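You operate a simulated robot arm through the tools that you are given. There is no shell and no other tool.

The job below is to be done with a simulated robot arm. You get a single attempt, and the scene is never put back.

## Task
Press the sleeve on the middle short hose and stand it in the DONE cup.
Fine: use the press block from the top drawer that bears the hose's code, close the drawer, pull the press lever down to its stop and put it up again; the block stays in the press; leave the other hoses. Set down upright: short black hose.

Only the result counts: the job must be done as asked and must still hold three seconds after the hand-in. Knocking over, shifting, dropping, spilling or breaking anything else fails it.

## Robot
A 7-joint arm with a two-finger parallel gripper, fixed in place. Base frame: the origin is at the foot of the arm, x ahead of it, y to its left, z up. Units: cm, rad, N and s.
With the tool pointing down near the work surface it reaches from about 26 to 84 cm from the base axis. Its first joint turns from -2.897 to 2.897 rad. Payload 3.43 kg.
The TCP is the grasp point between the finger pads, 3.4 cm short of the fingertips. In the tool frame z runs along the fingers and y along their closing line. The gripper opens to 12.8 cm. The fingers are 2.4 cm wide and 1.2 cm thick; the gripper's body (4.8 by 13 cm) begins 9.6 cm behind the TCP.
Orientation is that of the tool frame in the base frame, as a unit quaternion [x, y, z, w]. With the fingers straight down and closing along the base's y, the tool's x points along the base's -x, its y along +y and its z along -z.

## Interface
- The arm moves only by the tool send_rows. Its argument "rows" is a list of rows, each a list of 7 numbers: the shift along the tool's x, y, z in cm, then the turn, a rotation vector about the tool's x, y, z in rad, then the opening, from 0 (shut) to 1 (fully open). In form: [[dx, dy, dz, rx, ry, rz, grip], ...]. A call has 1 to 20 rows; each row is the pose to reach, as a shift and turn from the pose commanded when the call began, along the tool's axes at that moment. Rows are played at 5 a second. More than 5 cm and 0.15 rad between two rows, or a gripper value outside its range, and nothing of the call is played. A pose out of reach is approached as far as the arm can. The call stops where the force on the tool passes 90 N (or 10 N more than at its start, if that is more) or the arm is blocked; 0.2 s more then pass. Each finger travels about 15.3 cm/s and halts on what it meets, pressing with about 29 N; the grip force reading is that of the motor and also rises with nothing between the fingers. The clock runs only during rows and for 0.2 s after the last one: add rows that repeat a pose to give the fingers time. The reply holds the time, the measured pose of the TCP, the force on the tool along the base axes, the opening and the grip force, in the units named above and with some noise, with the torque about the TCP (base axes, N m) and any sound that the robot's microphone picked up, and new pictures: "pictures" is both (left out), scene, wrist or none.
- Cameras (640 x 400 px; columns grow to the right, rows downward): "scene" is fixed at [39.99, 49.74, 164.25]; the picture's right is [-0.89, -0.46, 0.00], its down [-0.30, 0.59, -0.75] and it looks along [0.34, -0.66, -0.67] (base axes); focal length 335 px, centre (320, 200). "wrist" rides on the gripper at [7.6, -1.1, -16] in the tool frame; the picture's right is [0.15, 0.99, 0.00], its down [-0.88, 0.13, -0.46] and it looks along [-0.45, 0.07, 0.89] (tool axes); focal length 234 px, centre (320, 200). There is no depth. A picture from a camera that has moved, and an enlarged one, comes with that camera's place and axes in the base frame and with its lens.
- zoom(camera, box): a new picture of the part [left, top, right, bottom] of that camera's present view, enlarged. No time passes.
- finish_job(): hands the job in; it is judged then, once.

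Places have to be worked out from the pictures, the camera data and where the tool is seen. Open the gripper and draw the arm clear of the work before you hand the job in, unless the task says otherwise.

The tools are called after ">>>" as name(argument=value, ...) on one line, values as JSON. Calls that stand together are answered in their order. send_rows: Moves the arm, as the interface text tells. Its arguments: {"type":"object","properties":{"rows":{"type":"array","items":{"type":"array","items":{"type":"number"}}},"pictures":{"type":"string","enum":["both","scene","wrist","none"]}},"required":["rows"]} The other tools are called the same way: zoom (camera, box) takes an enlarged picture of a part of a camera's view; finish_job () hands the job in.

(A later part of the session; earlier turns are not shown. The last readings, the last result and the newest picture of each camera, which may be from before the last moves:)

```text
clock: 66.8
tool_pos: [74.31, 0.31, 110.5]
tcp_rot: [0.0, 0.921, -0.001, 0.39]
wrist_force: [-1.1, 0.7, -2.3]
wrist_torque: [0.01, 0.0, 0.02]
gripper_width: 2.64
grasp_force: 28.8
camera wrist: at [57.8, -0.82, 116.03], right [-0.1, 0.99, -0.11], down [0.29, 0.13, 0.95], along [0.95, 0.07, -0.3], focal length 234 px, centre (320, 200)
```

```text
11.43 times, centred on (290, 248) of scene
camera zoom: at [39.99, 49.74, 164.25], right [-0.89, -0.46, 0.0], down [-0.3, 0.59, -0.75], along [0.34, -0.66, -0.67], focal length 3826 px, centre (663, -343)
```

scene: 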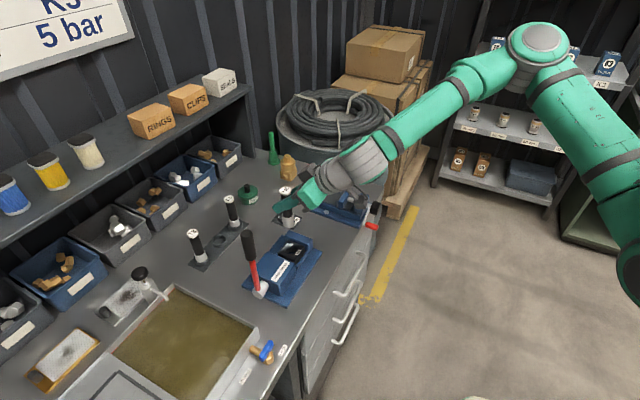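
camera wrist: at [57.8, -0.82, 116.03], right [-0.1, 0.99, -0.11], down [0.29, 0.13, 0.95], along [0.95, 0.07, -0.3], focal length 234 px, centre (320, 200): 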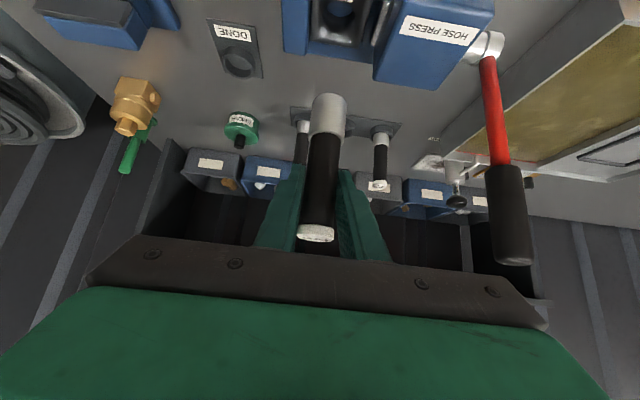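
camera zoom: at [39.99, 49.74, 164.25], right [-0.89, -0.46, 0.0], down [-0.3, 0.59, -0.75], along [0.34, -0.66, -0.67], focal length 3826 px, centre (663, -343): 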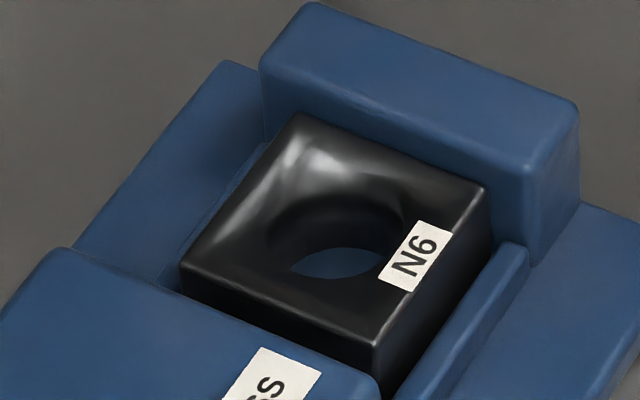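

Hose axis and hole agree to about 0.2 cm. I lower 10.5 cm, so the sleeve is at the funnel.

>>> send_rows(rows=[[1.8, 0, 1.74, 0, 0, 0, 0.15], [3.6, 0, 3.5, 0, 0, 0, 0.15], [5.4, 0, 5.2, 0, 0, 0, 0.15], [6.8, 0, 6.6, 0, 0, 0, 0.15], [7.53, 0, 7.32, 0, 0, 0, 0.15], [7.53, 0, 7.32, 0, 0, 0, 0.15]])

>>> zoom(camera="scene", box=[265, 205, 325, 265])

>>> zoom(camera="wrist", box=[220, 40, 420, 240])

```text
clock: 68.2
tool_pos: [74.59, 0.5, 100.22]
tcp_rot: [0.0, 0.92, 0.0, 0.392]
wrist_force: [1.8, -0.8, 29.5]
wrist_torque: [0.47, -0.25, -0.02]
gripper_width: 2.67
grasp_force: 29.7
camera wrist: at [57.99, -0.7, 105.7], right [-0.1, 0.99, -0.11], down [0.28, 0.13, 0.95], along [0.95, 0.07, -0.29], focal length 234 px, centre (320, 200)
```

scene: 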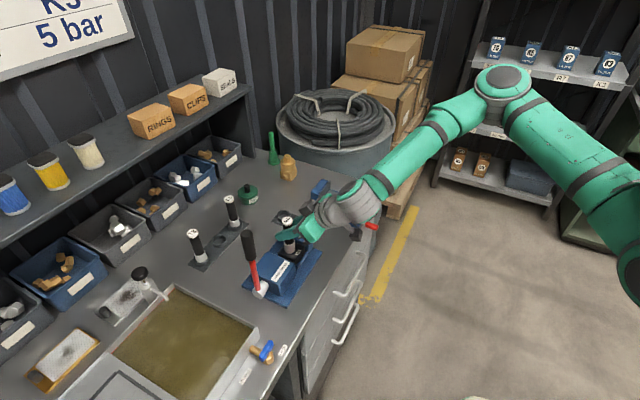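
wrist: 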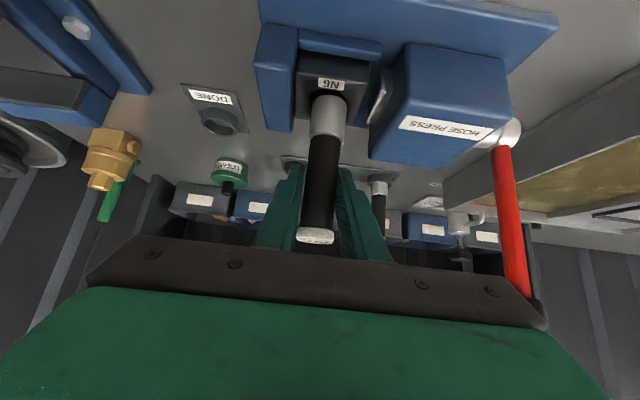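

```text
6.67 times, centred on (295, 235) of scene
camera zoom: at [39.99, 49.74, 164.25], right [-0.89, -0.46, 0.0], down [-0.3, 0.59, -0.75], along [0.34, -0.66, -0.67], focal length 2232 px, centre (487, -33)
```

zoom: 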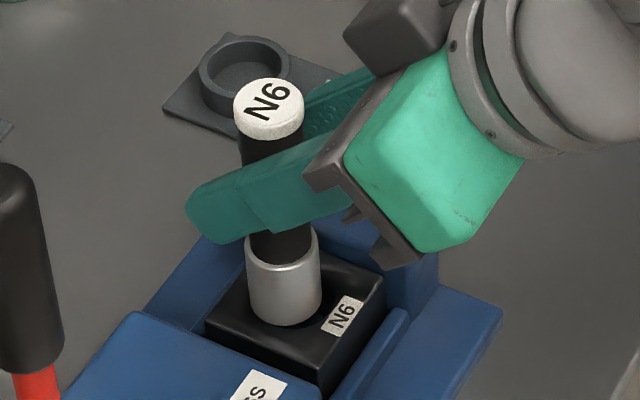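

```text
2.00 times, centred on (320, 140) of wrist
camera zoom: at [57.99, -0.7, 105.7], right [-0.1, 0.99, -0.11], down [0.28, 0.13, 0.95], along [0.95, 0.07, -0.29], focal length 468 px, centre (320, 320)
```

zoom: 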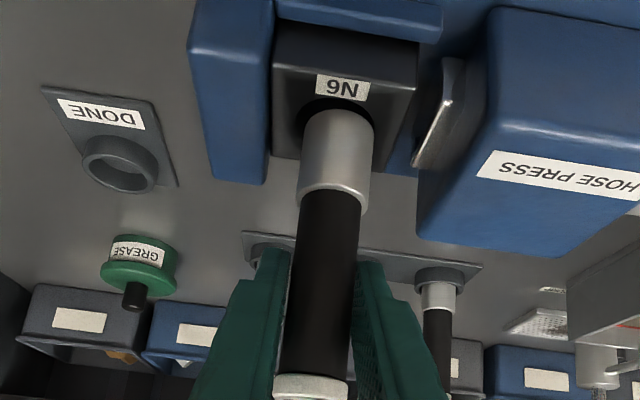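

Early contact, on the +y side: the sleeve sits ~0.4 cm too far +y and ~0.2 too far +x on the funnel. I lift 0.6 cm, shift (−0.2,−0.4) and lower again gently.

>>> send_rows(rows=[[-0.43, 0, -0.42, 0, 0, 0, 0.15], [-0.29, -0.4, -0.56, 0, 0, 0, 0.15], [0.07, -0.4, -0.21, 0, 0, 0, 0.15], [0.43, -0.4, 0.14, 0, 0, 0, 0.15], [0.43, -0.4, 0.14, 0, 0, 0, 0.15]])

>>> zoom(camera="scene", box=[265, 205, 325, 265])

>>> zoom(camera="wrist", box=[270, 50, 390, 130])

```text
clock: 69.4
tool_pos: [74.31, -0.06, 99.67]
tcp_rot: [0.0, 0.92, -0.001, 0.391]
wrist_force: [5.0, 3.8, 27.6]
wrist_torque: [0.3, -0.21, 0.23]
gripper_width: 2.68
grasp_force: 29.2
camera wrist: at [57.8, -1.28, 105.23], right [-0.1, 0.99, -0.11], down [0.28, 0.13, 0.95], along [0.95, 0.07, -0.29], focal length 234 px, centre (320, 200)
```

scene: 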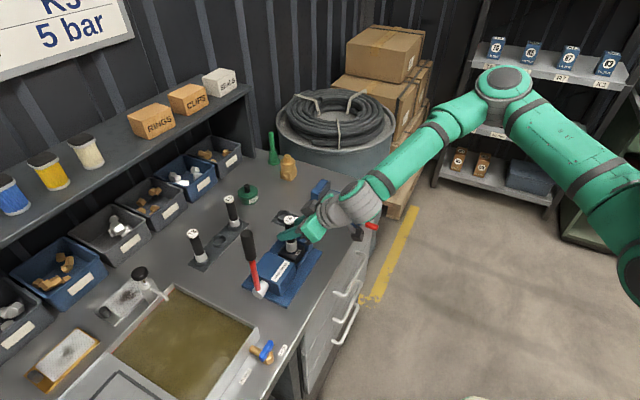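
wrist: 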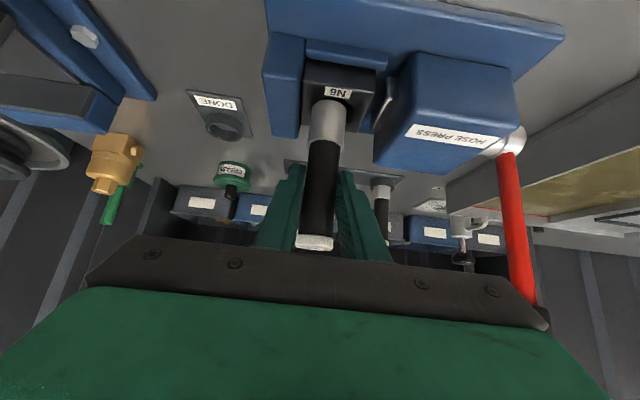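

```text
6.67 times, centred on (295, 235) of scene
camera zoom: at [39.99, 49.74, 164.25], right [-0.89, -0.46, 0.0], down [-0.3, 0.59, -0.75], along [0.34, -0.66, -0.67], focal length 2232 px, centre (487, -33)
```

zoom: 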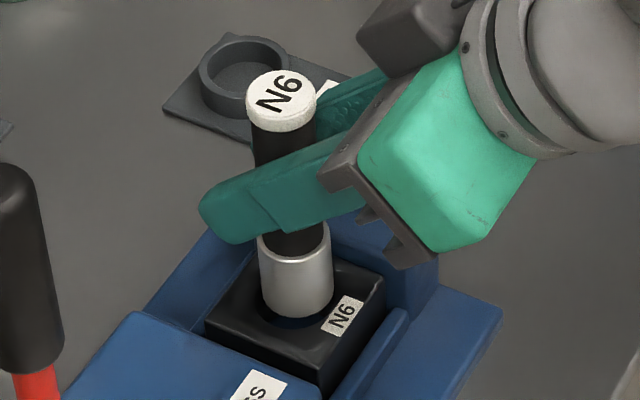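

```text
5.00 times, centred on (330, 90) of wrist
camera zoom: at [57.8, -1.28, 105.23], right [-0.1, 0.99, -0.11], down [0.28, 0.13, 0.95], along [0.95, 0.07, -0.29], focal length 1171 px, centre (270, 750)
```

zoom: 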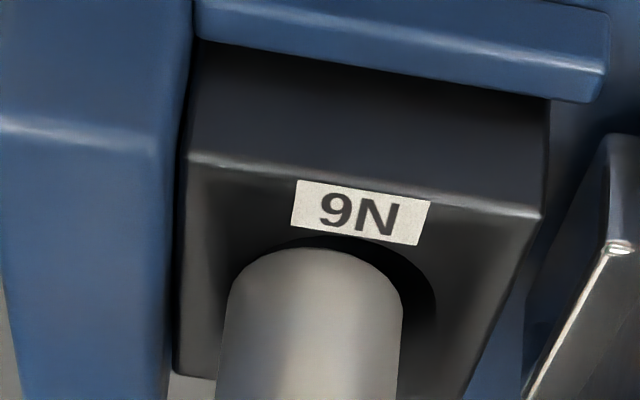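

Now slightly overshot: block reaction pushes +x and +y. I lift a little, shift (+0.15,+0.22) and lower again.

>>> send_rows(rows=[[-0.29, 0, -0.28, 0, 0, 0, 0.15], [-0.39, 0.22, -0.17, 0, 0, 0, 0.15], [-0.1, 0.22, 0.1, 0, 0, 0, 0.15], [0.18, 0.22, 0.38, 0, 0, 0, 0.15], [0.4, 0.22, 0.59, 0, 0, 0, 0.15], [0.4, 0.22, 0.59, 0, 0, 0, 0.15]])

>>> zoom(camera="scene", box=[265, 205, 325, 265])

>>> zoom(camera="wrist", box=[270, 50, 390, 130])

```text
clock: 70.8
tool_pos: [74.38, 0.07, 98.86]
tcp_rot: [-0.001, 0.921, 0.001, 0.389]
wrist_force: [0.2, 0.7, -2.0]
wrist_torque: [0.09, 0.04, 0.01]
gripper_width: 2.61
grasp_force: 29.0
camera wrist: at [57.83, -1.17, 104.45], right [-0.1, 0.99, -0.11], down [0.29, 0.13, 0.95], along [0.95, 0.07, -0.3], focal length 234 px, centre (320, 200)
```

scene: 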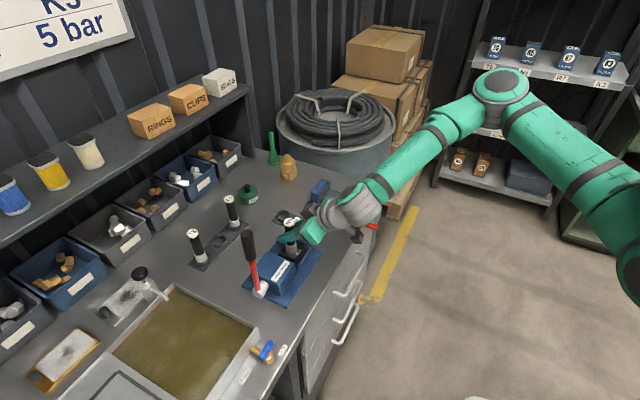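
wrist: 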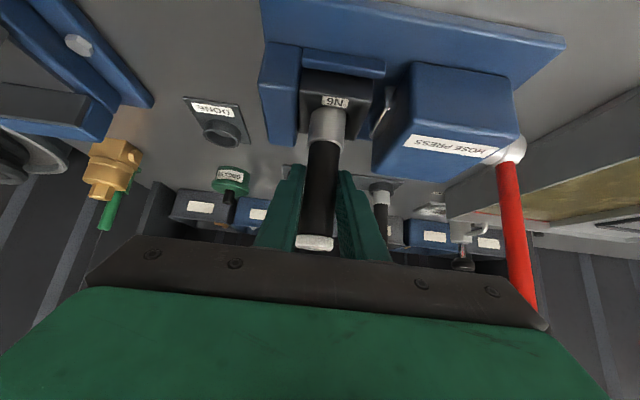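

```text
6.67 times, centred on (295, 235) of scene
camera zoom: at [39.99, 49.74, 164.25], right [-0.89, -0.46, 0.0], down [-0.3, 0.59, -0.75], along [0.34, -0.66, -0.67], focal length 2232 px, centre (487, -33)
```

zoom: 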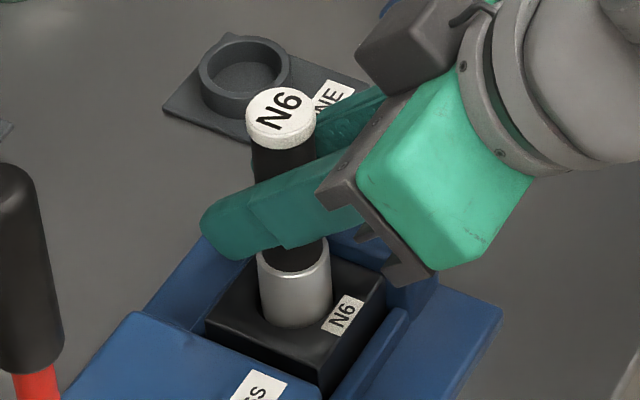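

```text
5.00 times, centred on (330, 90) of wrist
camera zoom: at [57.83, -1.17, 104.45], right [-0.1, 0.99, -0.11], down [0.29, 0.13, 0.95], along [0.95, 0.07, -0.3], focal length 1171 px, centre (270, 750)
```

zoom: 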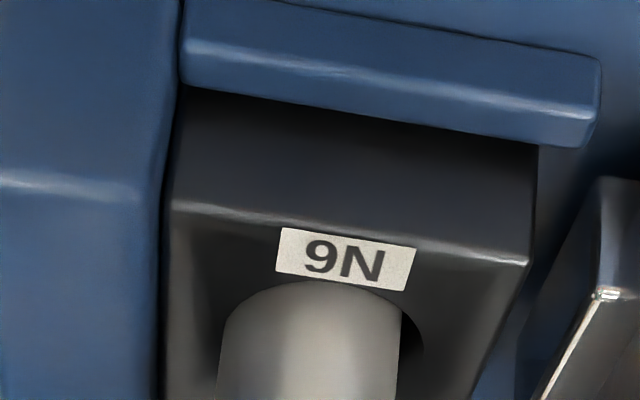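

No contact now, the sleeve is entering the hole. I lower further in small steps.

>>> send_rows(rows=[[0.29, 0.05, 0.28, 0, 0, 0, 0.15], [0.57, 0.05, 0.56, 0, 0, 0, 0.15], [0.86, 0.05, 0.84, 0, 0, 0, 0.15], [1.0, 0.05, 0.98, 0, 0, 0, 0.15], [1.0, 0.05, 0.98, 0, 0, 0, 0.15]])

>>> zoom(camera="scene", box=[265, 205, 325, 265])

```text
clock: 72.0
tool_pos: [74.51, 0.13, 97.45]
tcp_rot: [0.0, 0.921, -0.001, 0.39]
wrist_force: [-0.1, 0.0, -1.7]
wrist_torque: [0.0, -0.02, 0.03]
gripper_width: 2.6
grasp_force: 29.2
camera wrist: at [57.92, -1.12, 103.03], right [-0.1, 0.99, -0.11], down [0.29, 0.13, 0.95], along [0.95, 0.07, -0.3], focal length 234 px, centre (320, 200)
```

scene: 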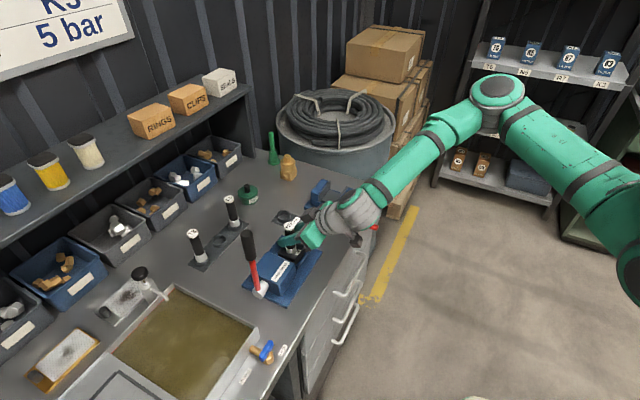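
wrist: 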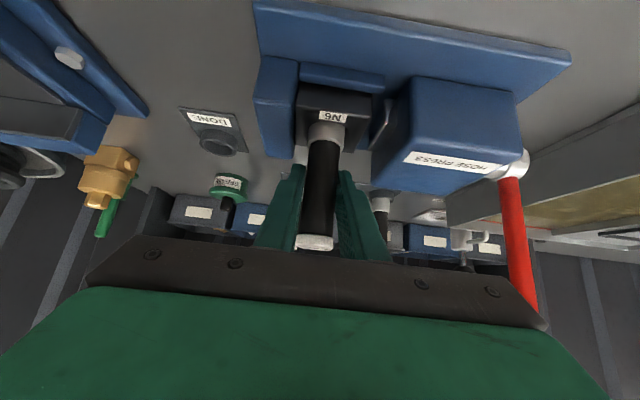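

```text
6.67 times, centred on (295, 235) of scene
camera zoom: at [39.99, 49.74, 164.25], right [-0.89, -0.46, 0.0], down [-0.3, 0.59, -0.75], along [0.34, -0.66, -0.67], focal length 2232 px, centre (487, -33)
```

zoom: 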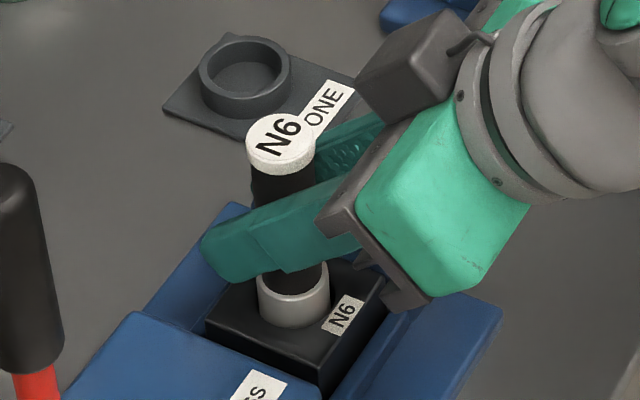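

Going in freely. I lower by another 0.6 cm in fine steps until it touches bottom.

>>> send_rows(rows=[[0.14, 0, 0.14, 0, 0, 0, 0.15], [0.29, 0, 0.28, 0, 0, 0, 0.15], [0.43, 0, 0.42, 0, 0, 0, 0.15], [0.43, 0, 0.42, 0, 0, 0, 0.15]], pictures="none")

```text
clock: 73.0
tool_pos: [74.44, 0.09, 96.88]
tcp_rot: [0.0, 0.921, -0.001, 0.39]
wrist_force: [0.3, 0.3, -1.4]
wrist_torque: [0.04, 0.0, 0.0]
gripper_width: 2.6
grasp_force: 29.3
```

>>> send_rows(rows=[[0.11, 0, 0.1, 0, 0, 0, 0.15], [0.21, 0, 0.21, 0, 0, 0, 0.15], [0.32, 0, 0.31, 0, 0, 0, 0.15], [0.32, 0, 0.31, 0, 0, 0, 0.15]], pictures="none")

>>> zoom(camera="scene", box=[265, 205, 325, 265])

```text
clock: 74.0
tool_pos: [74.51, 0.15, 96.64]
tcp_rot: [0.0, 0.92, 0.0, 0.393]
wrist_force: [0.9, -3.3, 29.5]
wrist_torque: [-0.46, -0.1, -0.09]
gripper_width: 2.62
grasp_force: 28.9
```

```text
6.67 times, centred on (295, 235) of scene
camera zoom: at [39.99, 49.74, 164.25], right [-0.89, -0.46, 0.0], down [-0.3, 0.59, -0.75], along [0.34, -0.66, -0.67], focal length 2232 px, centre (487, -33)
```

zoom: 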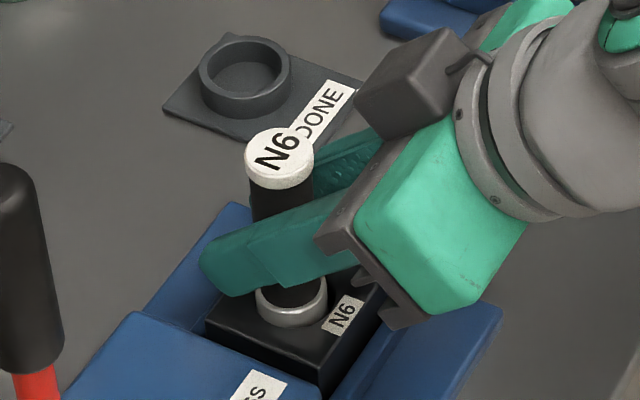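

The hose stands on the nest floor in the block. I unload slightly, open, and back out along the tool axis.

>>> send_rows(rows=[[-0.14, 0, -0.14, 0, 0, 0, 0.15], [-0.14, 0, -0.14, 0, 0, 0, 0.25], [-0.14, 0, -0.14, 0, 0, 0, 0.36], [-0.14, 0, -0.14, 0, 0, 0, 0.38], [-0.14, 0, -2.5, 0, 0, 0, 0.38], [-0.14, 0, -5, 0, 0, 0, 0.38], [-0.14, 0, -8, 0, 0, 0, 0.38], [-2, 0, -11, 0, 0, 0, 0.38], [-4, 0, -13, 0, 0, 0, 0.38], [-4, 0, -13, 0, 0, 0, 0.38]])

>>> zoom(camera="scene", box=[240, 200, 330, 300])

>>> zoom(camera="wrist", box=[250, 20, 550, 220])

```text
clock: 76.2
tool_pos: [67.84, 0.23, 108.58]
tcp_rot: [-0.001, 0.921, 0.001, 0.39]
wrist_force: [0.2, -0.2, -0.6]
wrist_torque: [-0.01, -0.03, -0.02]
gripper_width: 4.82
grasp_force: 0.0
camera wrist: at [51.36, -1.01, 114.03], right [-0.1, 0.99, -0.11], down [0.29, 0.13, 0.95], along [0.95, 0.07, -0.3], focal length 234 px, centre (320, 200)
```

scene: 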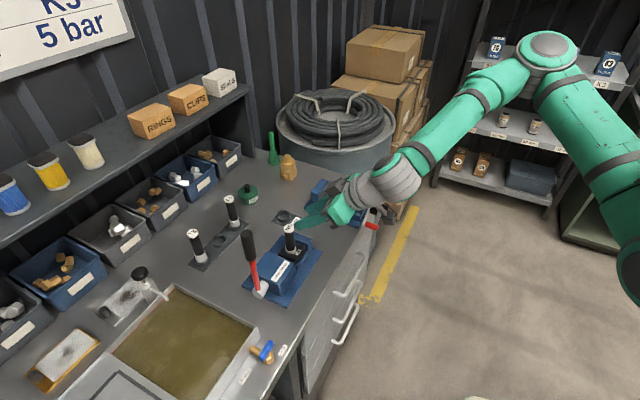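
wrist: 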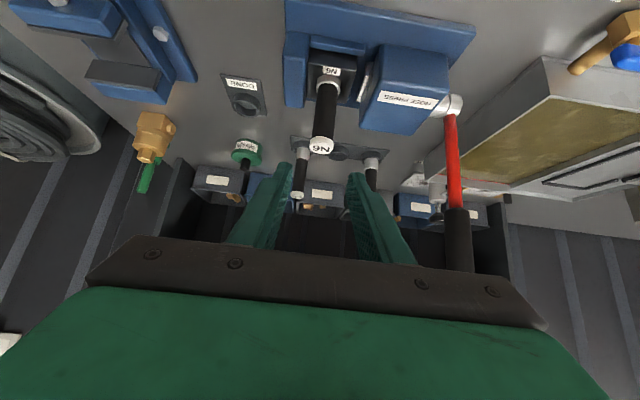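

```text
4.00 times, centred on (285, 250) of scene
camera zoom: at [39.99, 49.74, 164.25], right [-0.89, -0.46, 0.0], down [-0.3, 0.59, -0.75], along [0.34, -0.66, -0.67], focal length 1339 px, centre (460, 0)
```

zoom: 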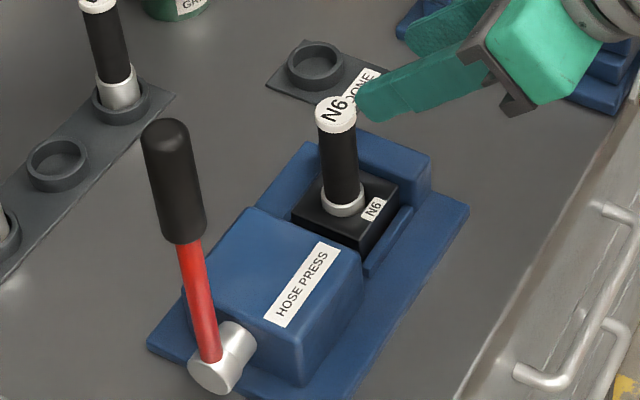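

```text
2.00 times, centred on (400, 120) of wrist
camera zoom: at [51.36, -1.01, 114.03], right [-0.1, 0.99, -0.11], down [0.29, 0.13, 0.95], along [0.95, 0.07, -0.3], focal length 468 px, centre (160, 360)
```

zoom: 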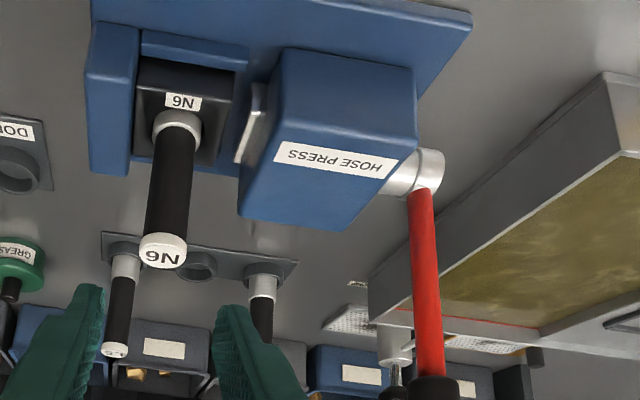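

The hose stands in the block. The lever rod is vertical at about (74.6,15.6), pivot z≈92, handle z≈105–114.5. I move to a pre-grasp in front of the handle.

>>> send_rows(rows=[[-2, 2, -1.9, 0, 0, 0, 0.42], [-3.5, 5.5, -3.3, 0, 0, 0, 0.42], [-5, 9.5, -4.6, 0, 0, 0, 0.42], [-5.66, 13.5, -5.22, 0, 0, 0, 0.42], [-5.66, 15.4, -5.22, 0, 0, 0, 0.42], [-5.66, 15.4, -5.22, 0, 0, 0, 0.42]])

>>> zoom(camera="wrist", box=[220, 40, 420, 240])

>>> zoom(camera="scene", box=[220, 180, 330, 310])

```text
clock: 77.6
tool_pos: [68.18, 15.71, 116.13]
tcp_rot: [0.001, 0.921, -0.001, 0.39]
wrist_force: [0.8, 0.4, 0.4]
wrist_torque: [0.0, -0.02, 0.0]
gripper_width: 5.39
grasp_force: 0.1
camera wrist: at [51.65, 14.52, 121.69], right [-0.1, 0.99, -0.11], down [0.29, 0.13, 0.95], along [0.95, 0.07, -0.3], focal length 234 px, centre (320, 200)
```

scene: 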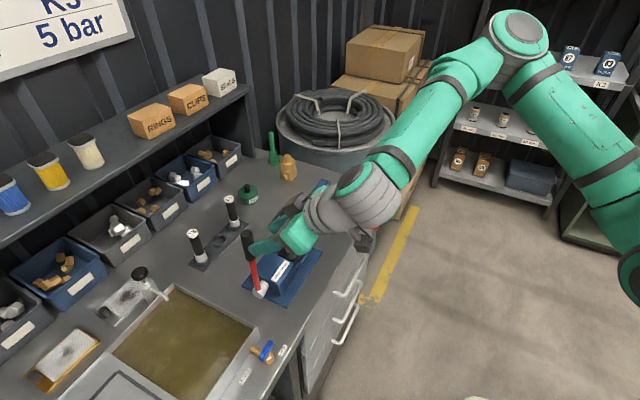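
wrist: 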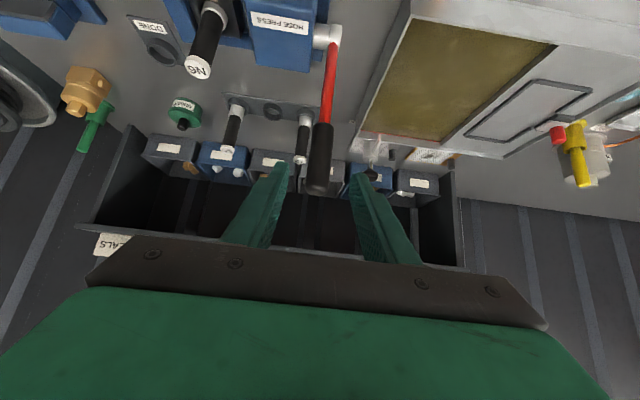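

```text
2.00 times, centred on (320, 140) of wrist
camera zoom: at [51.65, 14.52, 121.69], right [-0.1, 0.99, -0.11], down [0.29, 0.13, 0.95], along [0.95, 0.07, -0.3], focal length 468 px, centre (320, 320)
```

zoom: 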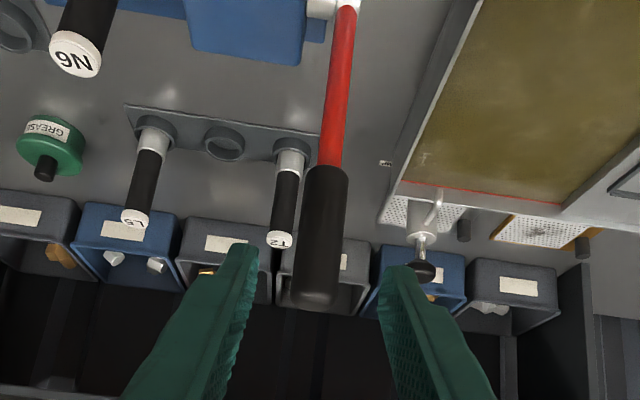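

```text
3.08 times, centred on (275, 245) of scene
camera zoom: at [39.99, 49.74, 164.25], right [-0.89, -0.46, 0.0], down [-0.3, 0.59, -0.75], along [0.34, -0.66, -0.67], focal length 1030 px, centre (458, 62)
```

zoom: 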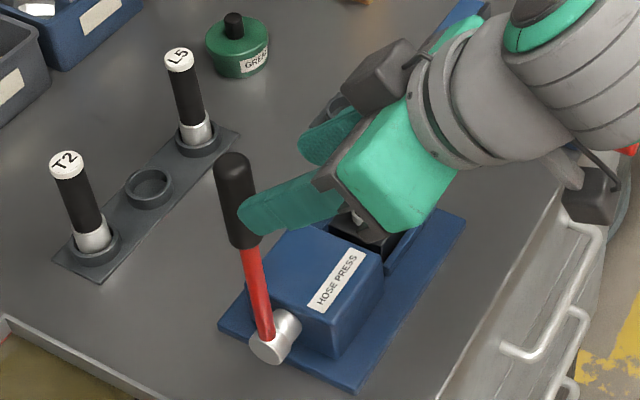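

Handle is centred on the tool axis. I advance 9 cm and close on it.

>>> send_rows(rows=[[0, 0, 2.5, 0, 0, 0, 0.42], [0, 0, 5, 0, 0, 0, 0.42], [0, 0, 7.5, 0, 0, 0, 0.42], [0, 0, 9, 0, 0, 0, 0.42], [0, 0, 9, 0, 0, 0, 0.42], [0, 0, 9, 0, 0, 0, 0.3], [0, 0, 9, 0, 0, 0, 0.2], [0, 0, 9, 0, 0, 0, 0.2]])

>>> zoom(camera="scene", box=[220, 180, 330, 310])

```text
clock: 79.4
tool_pos: [74.56, 15.64, 109.85]
tcp_rot: [0.0, 0.921, 0.0, 0.39]
wrist_force: [0.0, 0.6, 0.0]
wrist_torque: [-0.01, -0.02, 0.01]
gripper_width: 2.67
grasp_force: 1.0
camera wrist: at [58.0, 14.43, 115.34], right [-0.1, 0.99, -0.11], down [0.29, 0.13, 0.95], along [0.95, 0.07, -0.3], focal length 234 px, centre (320, 200)
```

scene: 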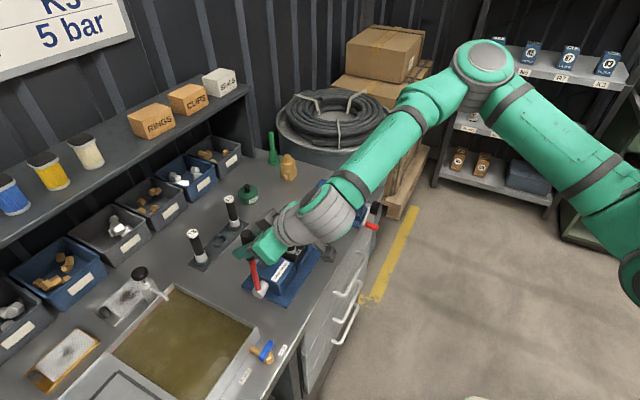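
wrist: 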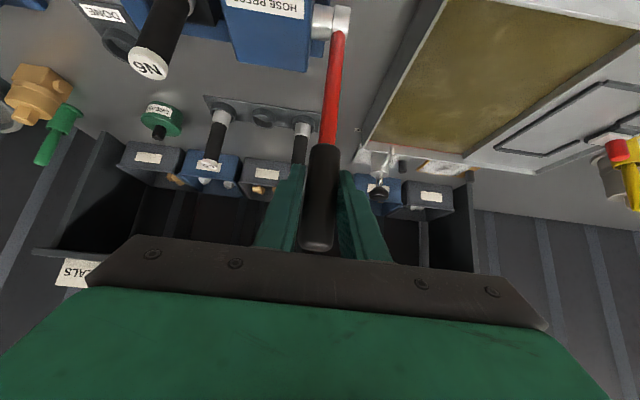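

```text
3.08 times, centred on (275, 245) of scene
camera zoom: at [39.99, 49.74, 164.25], right [-0.89, -0.46, 0.0], down [-0.3, 0.59, -0.75], along [0.34, -0.66, -0.67], focal length 1030 px, centre (458, 62)
```

zoom: 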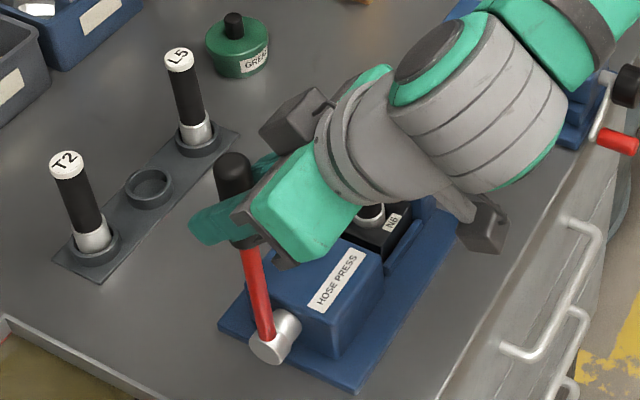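

Fingers are just touching the handle; I grip harder and start pulling along the arc toward −x (to 0.3 rad) to feel the lever.

>>> send_rows(rows=[[0, 0, 0, 0, 0, 0, 0.1], [0, 0, 0, 0, 0, 0, 0.1], [0.64, 0, -0.62, 0, 0, 0, 0.1], [1.31, 0, -1.22, 0, 0, 0, 0.1], [2.0, 0, -1.77, 0, 0, 0, 0.1], [2.73, 0, -2.3, 0, 0, 0, 0.1], [3.48, 0, -2.78, 0, 0, 0, 0.1], [4.25, 0, -3.23, 0, 0, 0, 0.1], [4.25, 0, -3.23, 0, 0, 0, 0.1]])

>>> zoom(camera="scene", box=[220, 180, 330, 310])

```text
clock: 81.4
tool_pos: [69.31, 15.7, 108.98]
tcp_rot: [-0.001, 0.921, 0.001, 0.39]
wrist_force: [7.1, 24.0, 6.0]
wrist_torque: [0.5, -1.38, 0.16]
gripper_width: 2.46
grasp_force: 44.7
camera wrist: at [52.72, 14.47, 114.52], right [-0.1, 0.99, -0.1], down [0.29, 0.13, 0.95], along [0.95, 0.07, -0.3], focal length 234 px, centre (320, 200)
```

scene: 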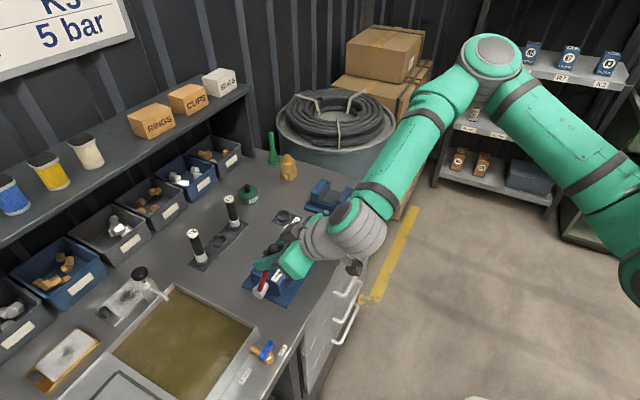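
wrist: 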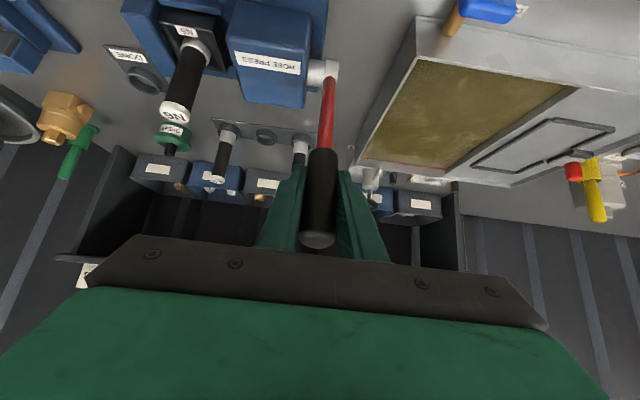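

```text
3.08 times, centred on (275, 245) of scene
camera zoom: at [39.99, 49.74, 164.25], right [-0.89, -0.46, 0.0], down [-0.3, 0.59, -0.75], along [0.34, -0.66, -0.67], focal length 1030 px, centre (458, 62)
```

zoom: 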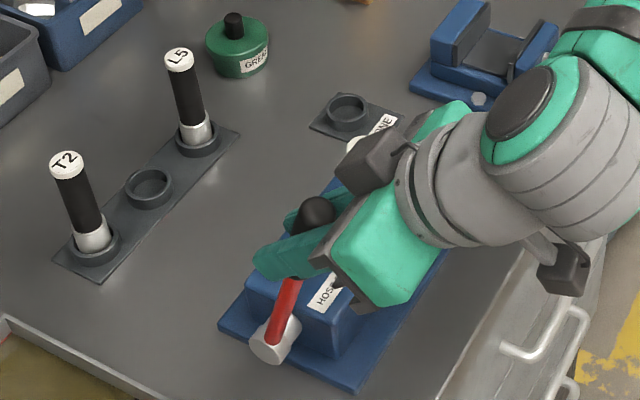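

The lever follows toward −x easily. I correct y slightly and continue along the arc to 0.9 rad.

>>> send_rows(rows=[[1.607, 0.15, -0.775, 0, 0, 0, 0.1], [3.283, 0.15, -1.385, 0, 0, 0, 0.1], [5.013, 0.15, -1.827, 0, 0, 0, 0.1], [6.777, 0.15, -2.092, 0, 0, 0, 0.1], [8.559, 0.15, -2.18, 0, 0, 0, 0.1], [10.34, 0.15, -2.09, 0, 0, 0, 0.1], [10.34, 0.15, -2.09, 0, 0, 0, 0.1]])

>>> zoom(camera="scene", box=[240, 180, 350, 310])

```text
clock: 83.0
tool_pos: [60.73, 15.71, 103.0]
tcp_rot: [0.001, 0.921, -0.002, 0.39]
wrist_force: [11.3, -1.0, 4.8]
wrist_torque: [0.33, -1.77, 0.34]
gripper_width: 2.45
grasp_force: 44.7
camera wrist: at [44.17, 14.56, 108.54], right [-0.1, 0.99, -0.11], down [0.28, 0.13, 0.95], along [0.95, 0.06, -0.29], focal length 234 px, centre (320, 200)
```

scene: 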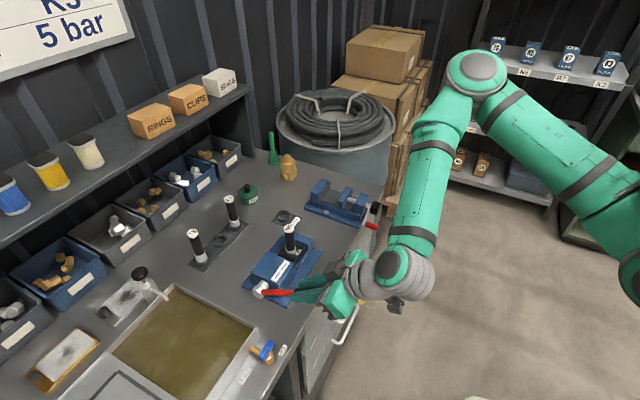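
wrist: 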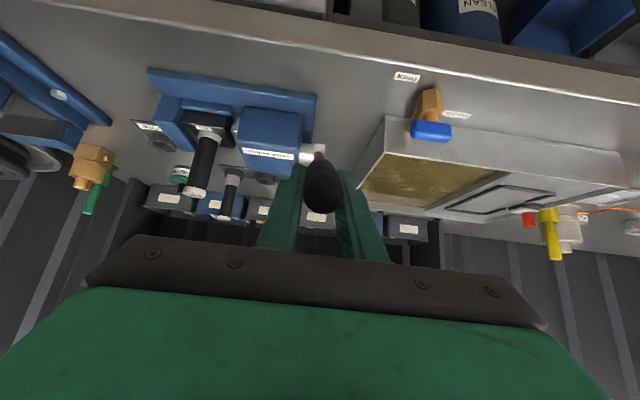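

```text
3.08 times, centred on (295, 245) of scene
camera zoom: at [39.99, 49.74, 164.25], right [-0.89, -0.46, 0.0], down [-0.3, 0.59, -0.75], along [0.34, -0.66, -0.67], focal length 1030 px, centre (397, 62)
```

zoom: 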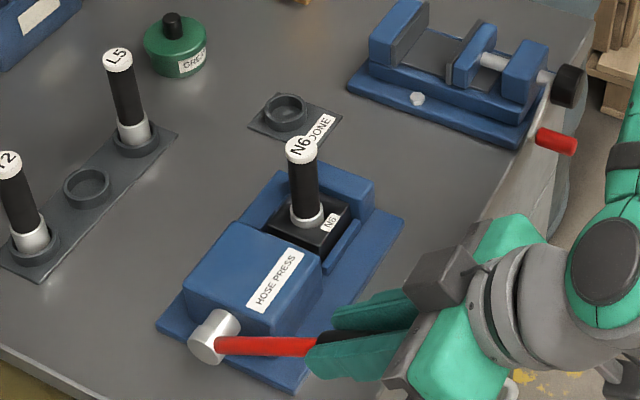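

Lever about 50° down, moving freely. I continue to 1.4 rad, stopping if it meets its stop.

>>> send_rows(rows=[[0.88, 0, 0.12, 0, 0, 0, 0.1], [1.766, 0, 0.267, 0, 0, 0, 0.1], [2.63, 0, 0.47, 0, 0, 0, 0.1], [3.493, 0, 0.709, 0, 0, 0, 0.1], [4.34, 0, 1.0, 0, 0, 0, 0.1], [5.168, 0, 1.321, 0, 0, 0, 0.1], [5.98, 0, 1.7, 0, 0, 0, 0.1], [6.775, 0, 2.098, 0, 0, 0, 0.1], [6.775, 0, 2.098, 0, 0, 0, 0.1]])

>>> zoom(camera="scene", box=[240, 180, 350, 310])

```text
clock: 85.0
tool_pos: [57.2, 15.9, 96.55]
tcp_rot: [-0.001, 0.922, 0.0, 0.388]
wrist_force: [-0.1, 0.1, 0.2]
wrist_torque: [0.0, 0.04, -0.01]
gripper_width: 1.28
grasp_force: 0.1
camera wrist: at [40.74, 14.62, 102.18], right [-0.1, 0.99, -0.11], down [0.29, 0.13, 0.95], along [0.95, 0.07, -0.3], focal length 234 px, centre (320, 200)
```

scene: 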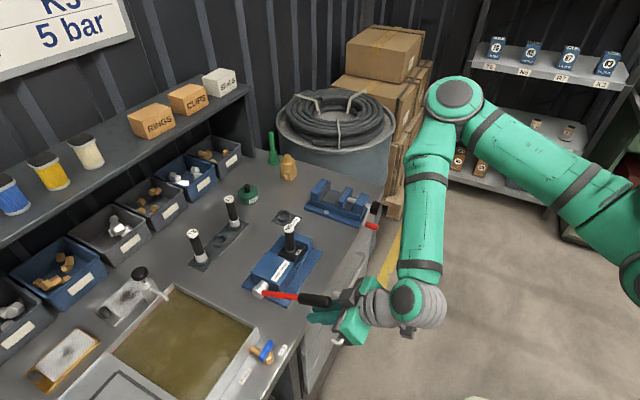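
wrist: 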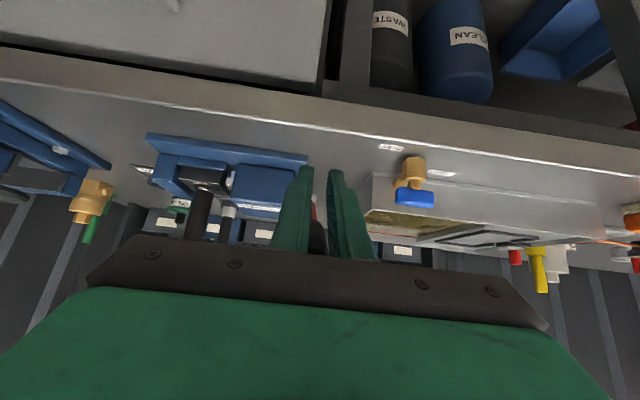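

```text
3.08 times, centred on (295, 245) of scene
camera zoom: at [39.99, 49.74, 164.25], right [-0.89, -0.46, 0.0], down [-0.3, 0.59, -0.75], along [0.34, -0.66, -0.67], focal length 1030 px, centre (397, 62)
```

zoom: 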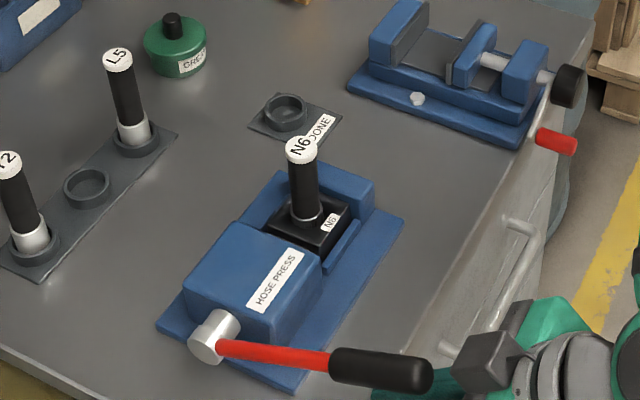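

The fingers slipped off the handle; lever now stands at about 1.07 rad — possibly at its stop. I zoom in on press and lever.

>>> zoom(camera="scene", box=[265, 215, 325, 275])

>>> zoom(camera="scene", box=[240, 250, 350, 340])

>>> zoom(camera="wrist", box=[140, 120, 380, 270])

```text
6.67 times, centred on (295, 245) of scene
camera zoom: at [39.99, 49.74, 164.25], right [-0.89, -0.46, 0.0], down [-0.3, 0.59, -0.75], along [0.34, -0.66, -0.67], focal length 2232 px, centre (487, -100)
```

zoom: 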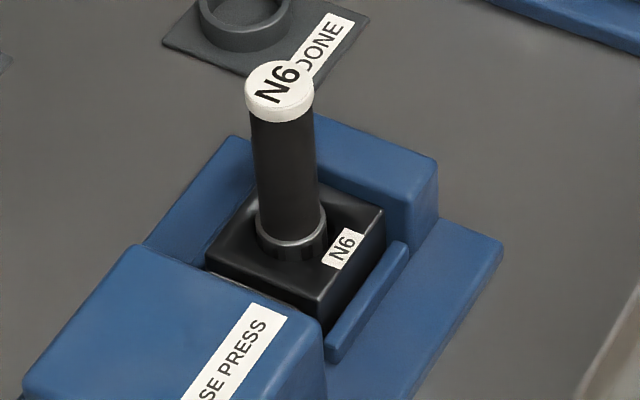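

```text
4.44 times, centred on (295, 295) of scene
camera zoom: at [39.99, 49.74, 164.25], right [-0.89, -0.46, 0.0], down [-0.3, 0.59, -0.75], along [0.34, -0.66, -0.67], focal length 1488 px, centre (431, -222)
```

zoom: 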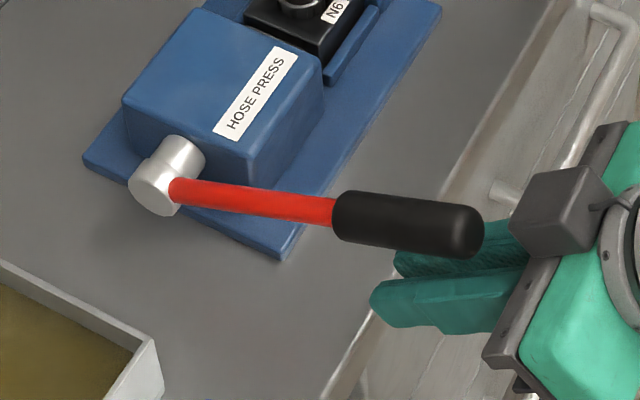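

```text
2.67 times, centred on (260, 195) of wrist
camera zoom: at [40.74, 14.62, 102.18], right [-0.1, 0.99, -0.11], down [0.29, 0.13, 0.95], along [0.95, 0.07, -0.3], focal length 624 px, centre (480, 213)
```

zoom: 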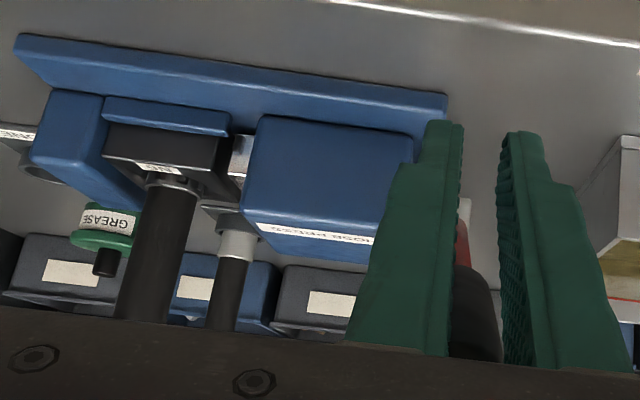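

The sleeve now shows crimp marks, so the press has acted. To be sure of the stop I will re-grip the lever from above: first back away clear of it and reorient.

>>> send_rows(rows=[[1, 0, 0, 0, 0, 0, 0.1], [1, 0, -4, 0, 0, 0, 0.1], [1, 0, -8, 0, 0, 0, 0.1], [1, 0, -12, 0, 0, 0, 0.2], [-2.5, 0, -15.4, 0, 0.13, 0, 0.42], [-6, 0, -18.8, 0, 0.26, 0, 0.42], [-9.5, 0, -22.2, 0, 0.39, 0, 0.42], [-9.5, 0, -22.2, 0, 0.5, 0, 0.42], [-11.9, 0, -19.7, 0, 0.6, 0, 0.42], [-14.4, 0, -17.2, 0, 0.6, 0, 0.42], [-16.8, 0, -14.7, 0, 0.6, 0, 0.42], [-16.8, 0, -14.7, 0, 0.6, 0, 0.42]])

>>> zoom(camera="scene", box=[230, 190, 360, 320])

>>> zoom(camera="wrist", box=[200, 40, 440, 240])

```text
clock: 87.6
tool_pos: [58.55, 15.88, 118.79]
tcp_rot: [0.0, 0.995, 0.0, 0.1]
wrist_force: [-0.1, -0.1, 0.0]
wrist_torque: [0.04, 0.0, 0.02]
gripper_width: 5.4
grasp_force: 0.0
out of reach, approached as far as the arm can: row 4
camera wrist: at [48.1, 14.73, 132.87], right [-0.14, 0.99, -0.03], down [0.77, 0.13, 0.62], along [0.62, 0.07, -0.78], focal length 234 px, centre (320, 200)
```

scene: 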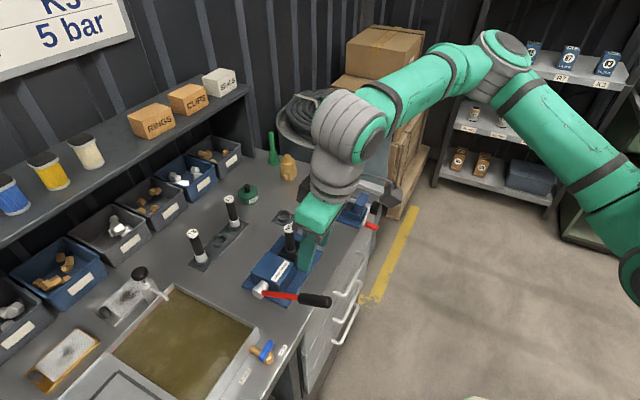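
wrist: 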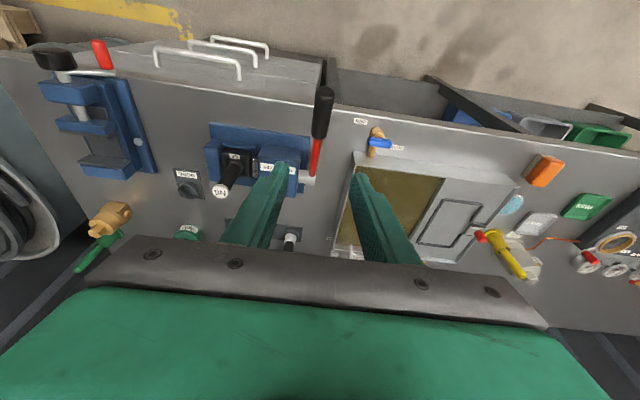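

```text
3.08 times, centred on (295, 255) of scene
camera zoom: at [39.99, 49.74, 164.25], right [-0.89, -0.46, 0.0], down [-0.3, 0.59, -0.75], along [0.34, -0.66, -0.67], focal length 1030 px, centre (397, 31)
```

zoom: 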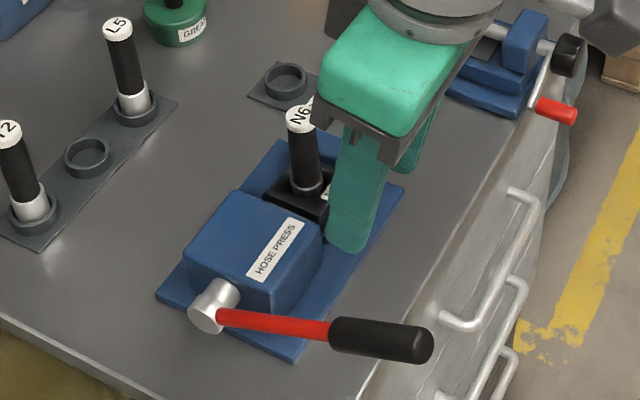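

```text
2.00 times, centred on (320, 140) of wrist
camera zoom: at [48.1, 14.73, 132.87], right [-0.14, 0.99, -0.03], down [0.77, 0.13, 0.62], along [0.62, 0.07, -0.78], focal length 468 px, centre (320, 320)
```

zoom: 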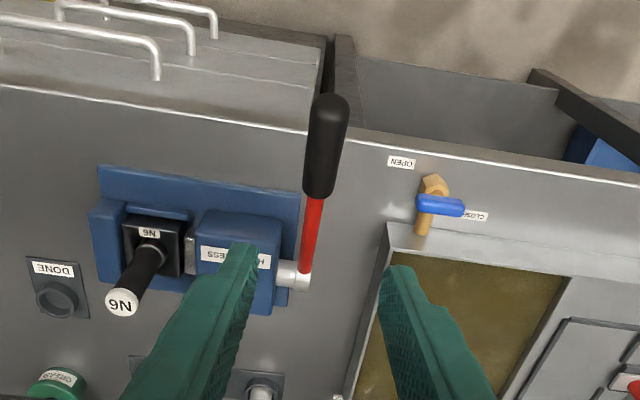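

Lever tip is at (55.5,15.4,102.2), angle ≈1.08 rad. I descend with the steep tool onto the handle at ~18 cm from the pivot and grip it.

>>> send_rows(rows=[[0.8, -0.3, 4, 0, 0, 0, 0.42], [1.7, -0.3, 8.5, 0, 0, 0, 0.42], [2.5, -0.3, 12.5, 0, 0, 0, 0.42], [3.2, -0.3, 16, 0, 0, 0, 0.42], [3.6, -0.3, 17.9, 0, 0, 0, 0.42], [3.6, -0.3, 17.9, 0, 0, 0, 0.42], [3.6, -0.3, 17.9, 0, 0, 0, 0.25], [3.6, -0.3, 17.9, 0, 0, 0, 0.1], [3.6, -0.3, 17.9, 0, 0, 0, 0.1], [3.6, -0.3, 17.9, 0, 0, 0, 0.1]])

>>> zoom(camera="scene", box=[230, 190, 360, 320])

>>> zoom(camera="wrist", box=[200, 40, 440, 240])

```text
clock: 89.8
tool_pos: [58.66, 15.61, 100.74]
tcp_rot: [-0.001, 0.995, 0.001, 0.1]
wrist_force: [3.1, 28.8, -5.9]
wrist_torque: [0.12, 0.34, -0.13]
gripper_width: 2.42
grasp_force: 45.1
camera wrist: at [48.28, 14.44, 114.73], right [-0.15, 0.99, -0.03], down [0.77, 0.13, 0.62], along [0.62, 0.07, -0.78], focal length 234 px, centre (320, 200)
```

scene: 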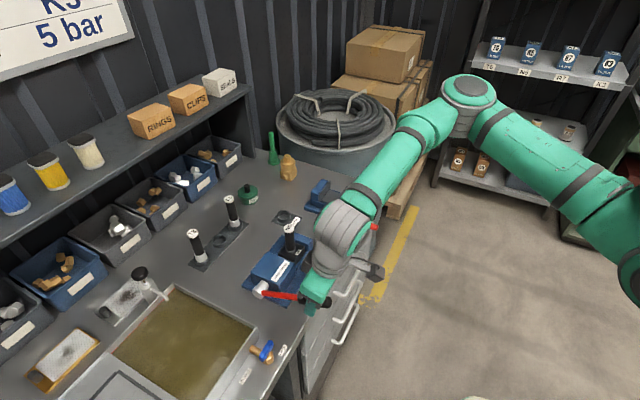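
wrist: 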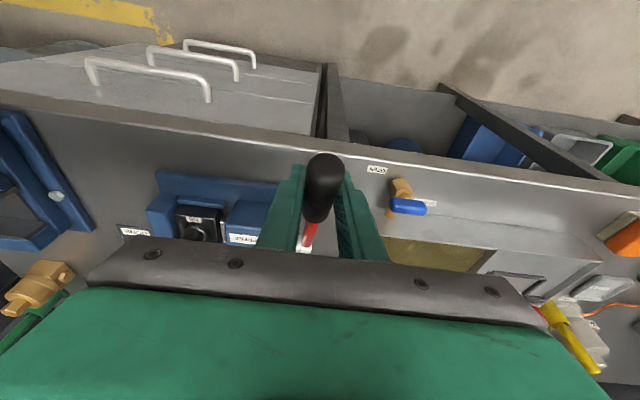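

```text
3.08 times, centred on (295, 255) of scene
camera zoom: at [39.99, 49.74, 164.25], right [-0.89, -0.46, 0.0], down [-0.3, 0.59, -0.75], along [0.34, -0.66, -0.67], focal length 1030 px, centre (397, 31)
```

zoom: 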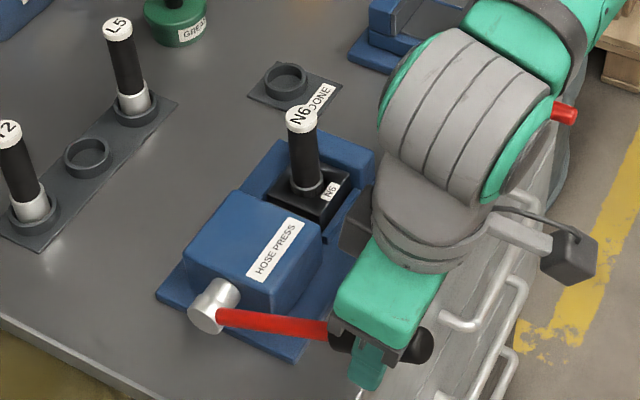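

```text
2.00 times, centred on (320, 140) of wrist
camera zoom: at [48.28, 14.44, 114.73], right [-0.15, 0.99, -0.03], down [0.77, 0.13, 0.62], along [0.62, 0.07, -0.78], focal length 468 px, centre (320, 320)
```

zoom: 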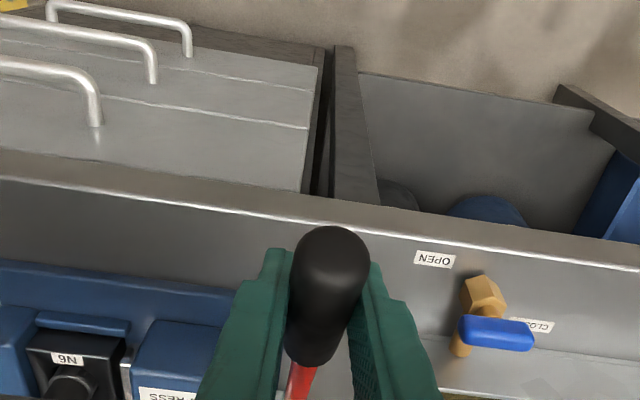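

Gripped. I press along the arc downward in small steps (1.2 cm) to feel whether this is the stop.

>>> send_rows(rows=[[0.2, 0.2, 0.23, 0, 0, 0, 0.1], [0.38, 0.2, 0.46, 0, 0, 0, 0.1], [0.57, 0.2, 0.69, 0, 0, 0, 0.1], [0.76, 0.2, 0.92, 0, 0, 0, 0.1], [0.76, 0.2, 0.92, 0, 0, 0, 0.1]], pictures="scene")

>>> zoom(camera="scene", box=[230, 190, 360, 320])

```text
clock: 91.0
tool_pos: [57.91, 15.79, 99.61]
tcp_rot: [0.0, 0.995, -0.002, 0.097]
wrist_force: [-3.1, 20.9, -0.6]
wrist_torque: [-0.07, -0.04, 0.17]
gripper_width: 2.48
grasp_force: 10.5
```

scene: 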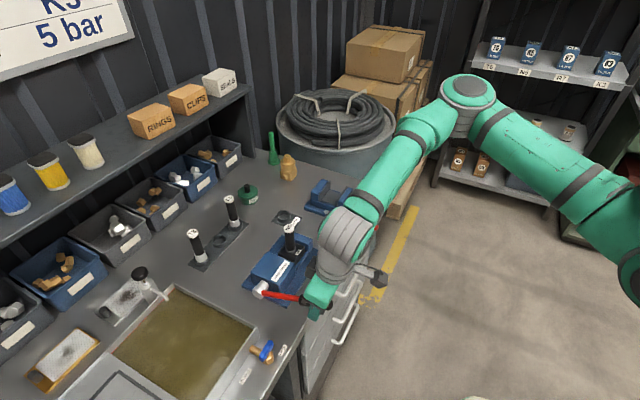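

```text
3.08 times, centred on (295, 255) of scene
camera zoom: at [39.99, 49.74, 164.25], right [-0.89, -0.46, 0.0], down [-0.3, 0.59, -0.75], along [0.34, -0.66, -0.67], focal length 1030 px, centre (397, 31)
```

zoom: 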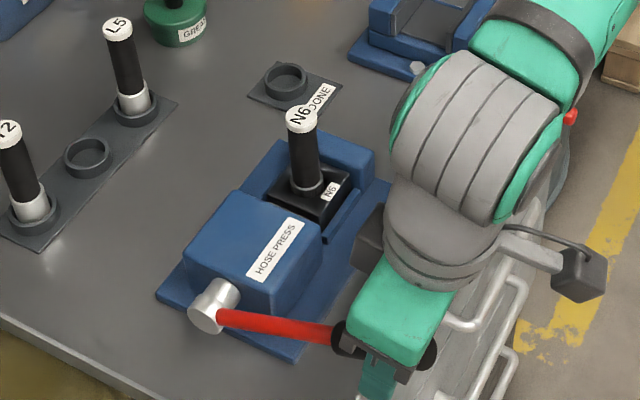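

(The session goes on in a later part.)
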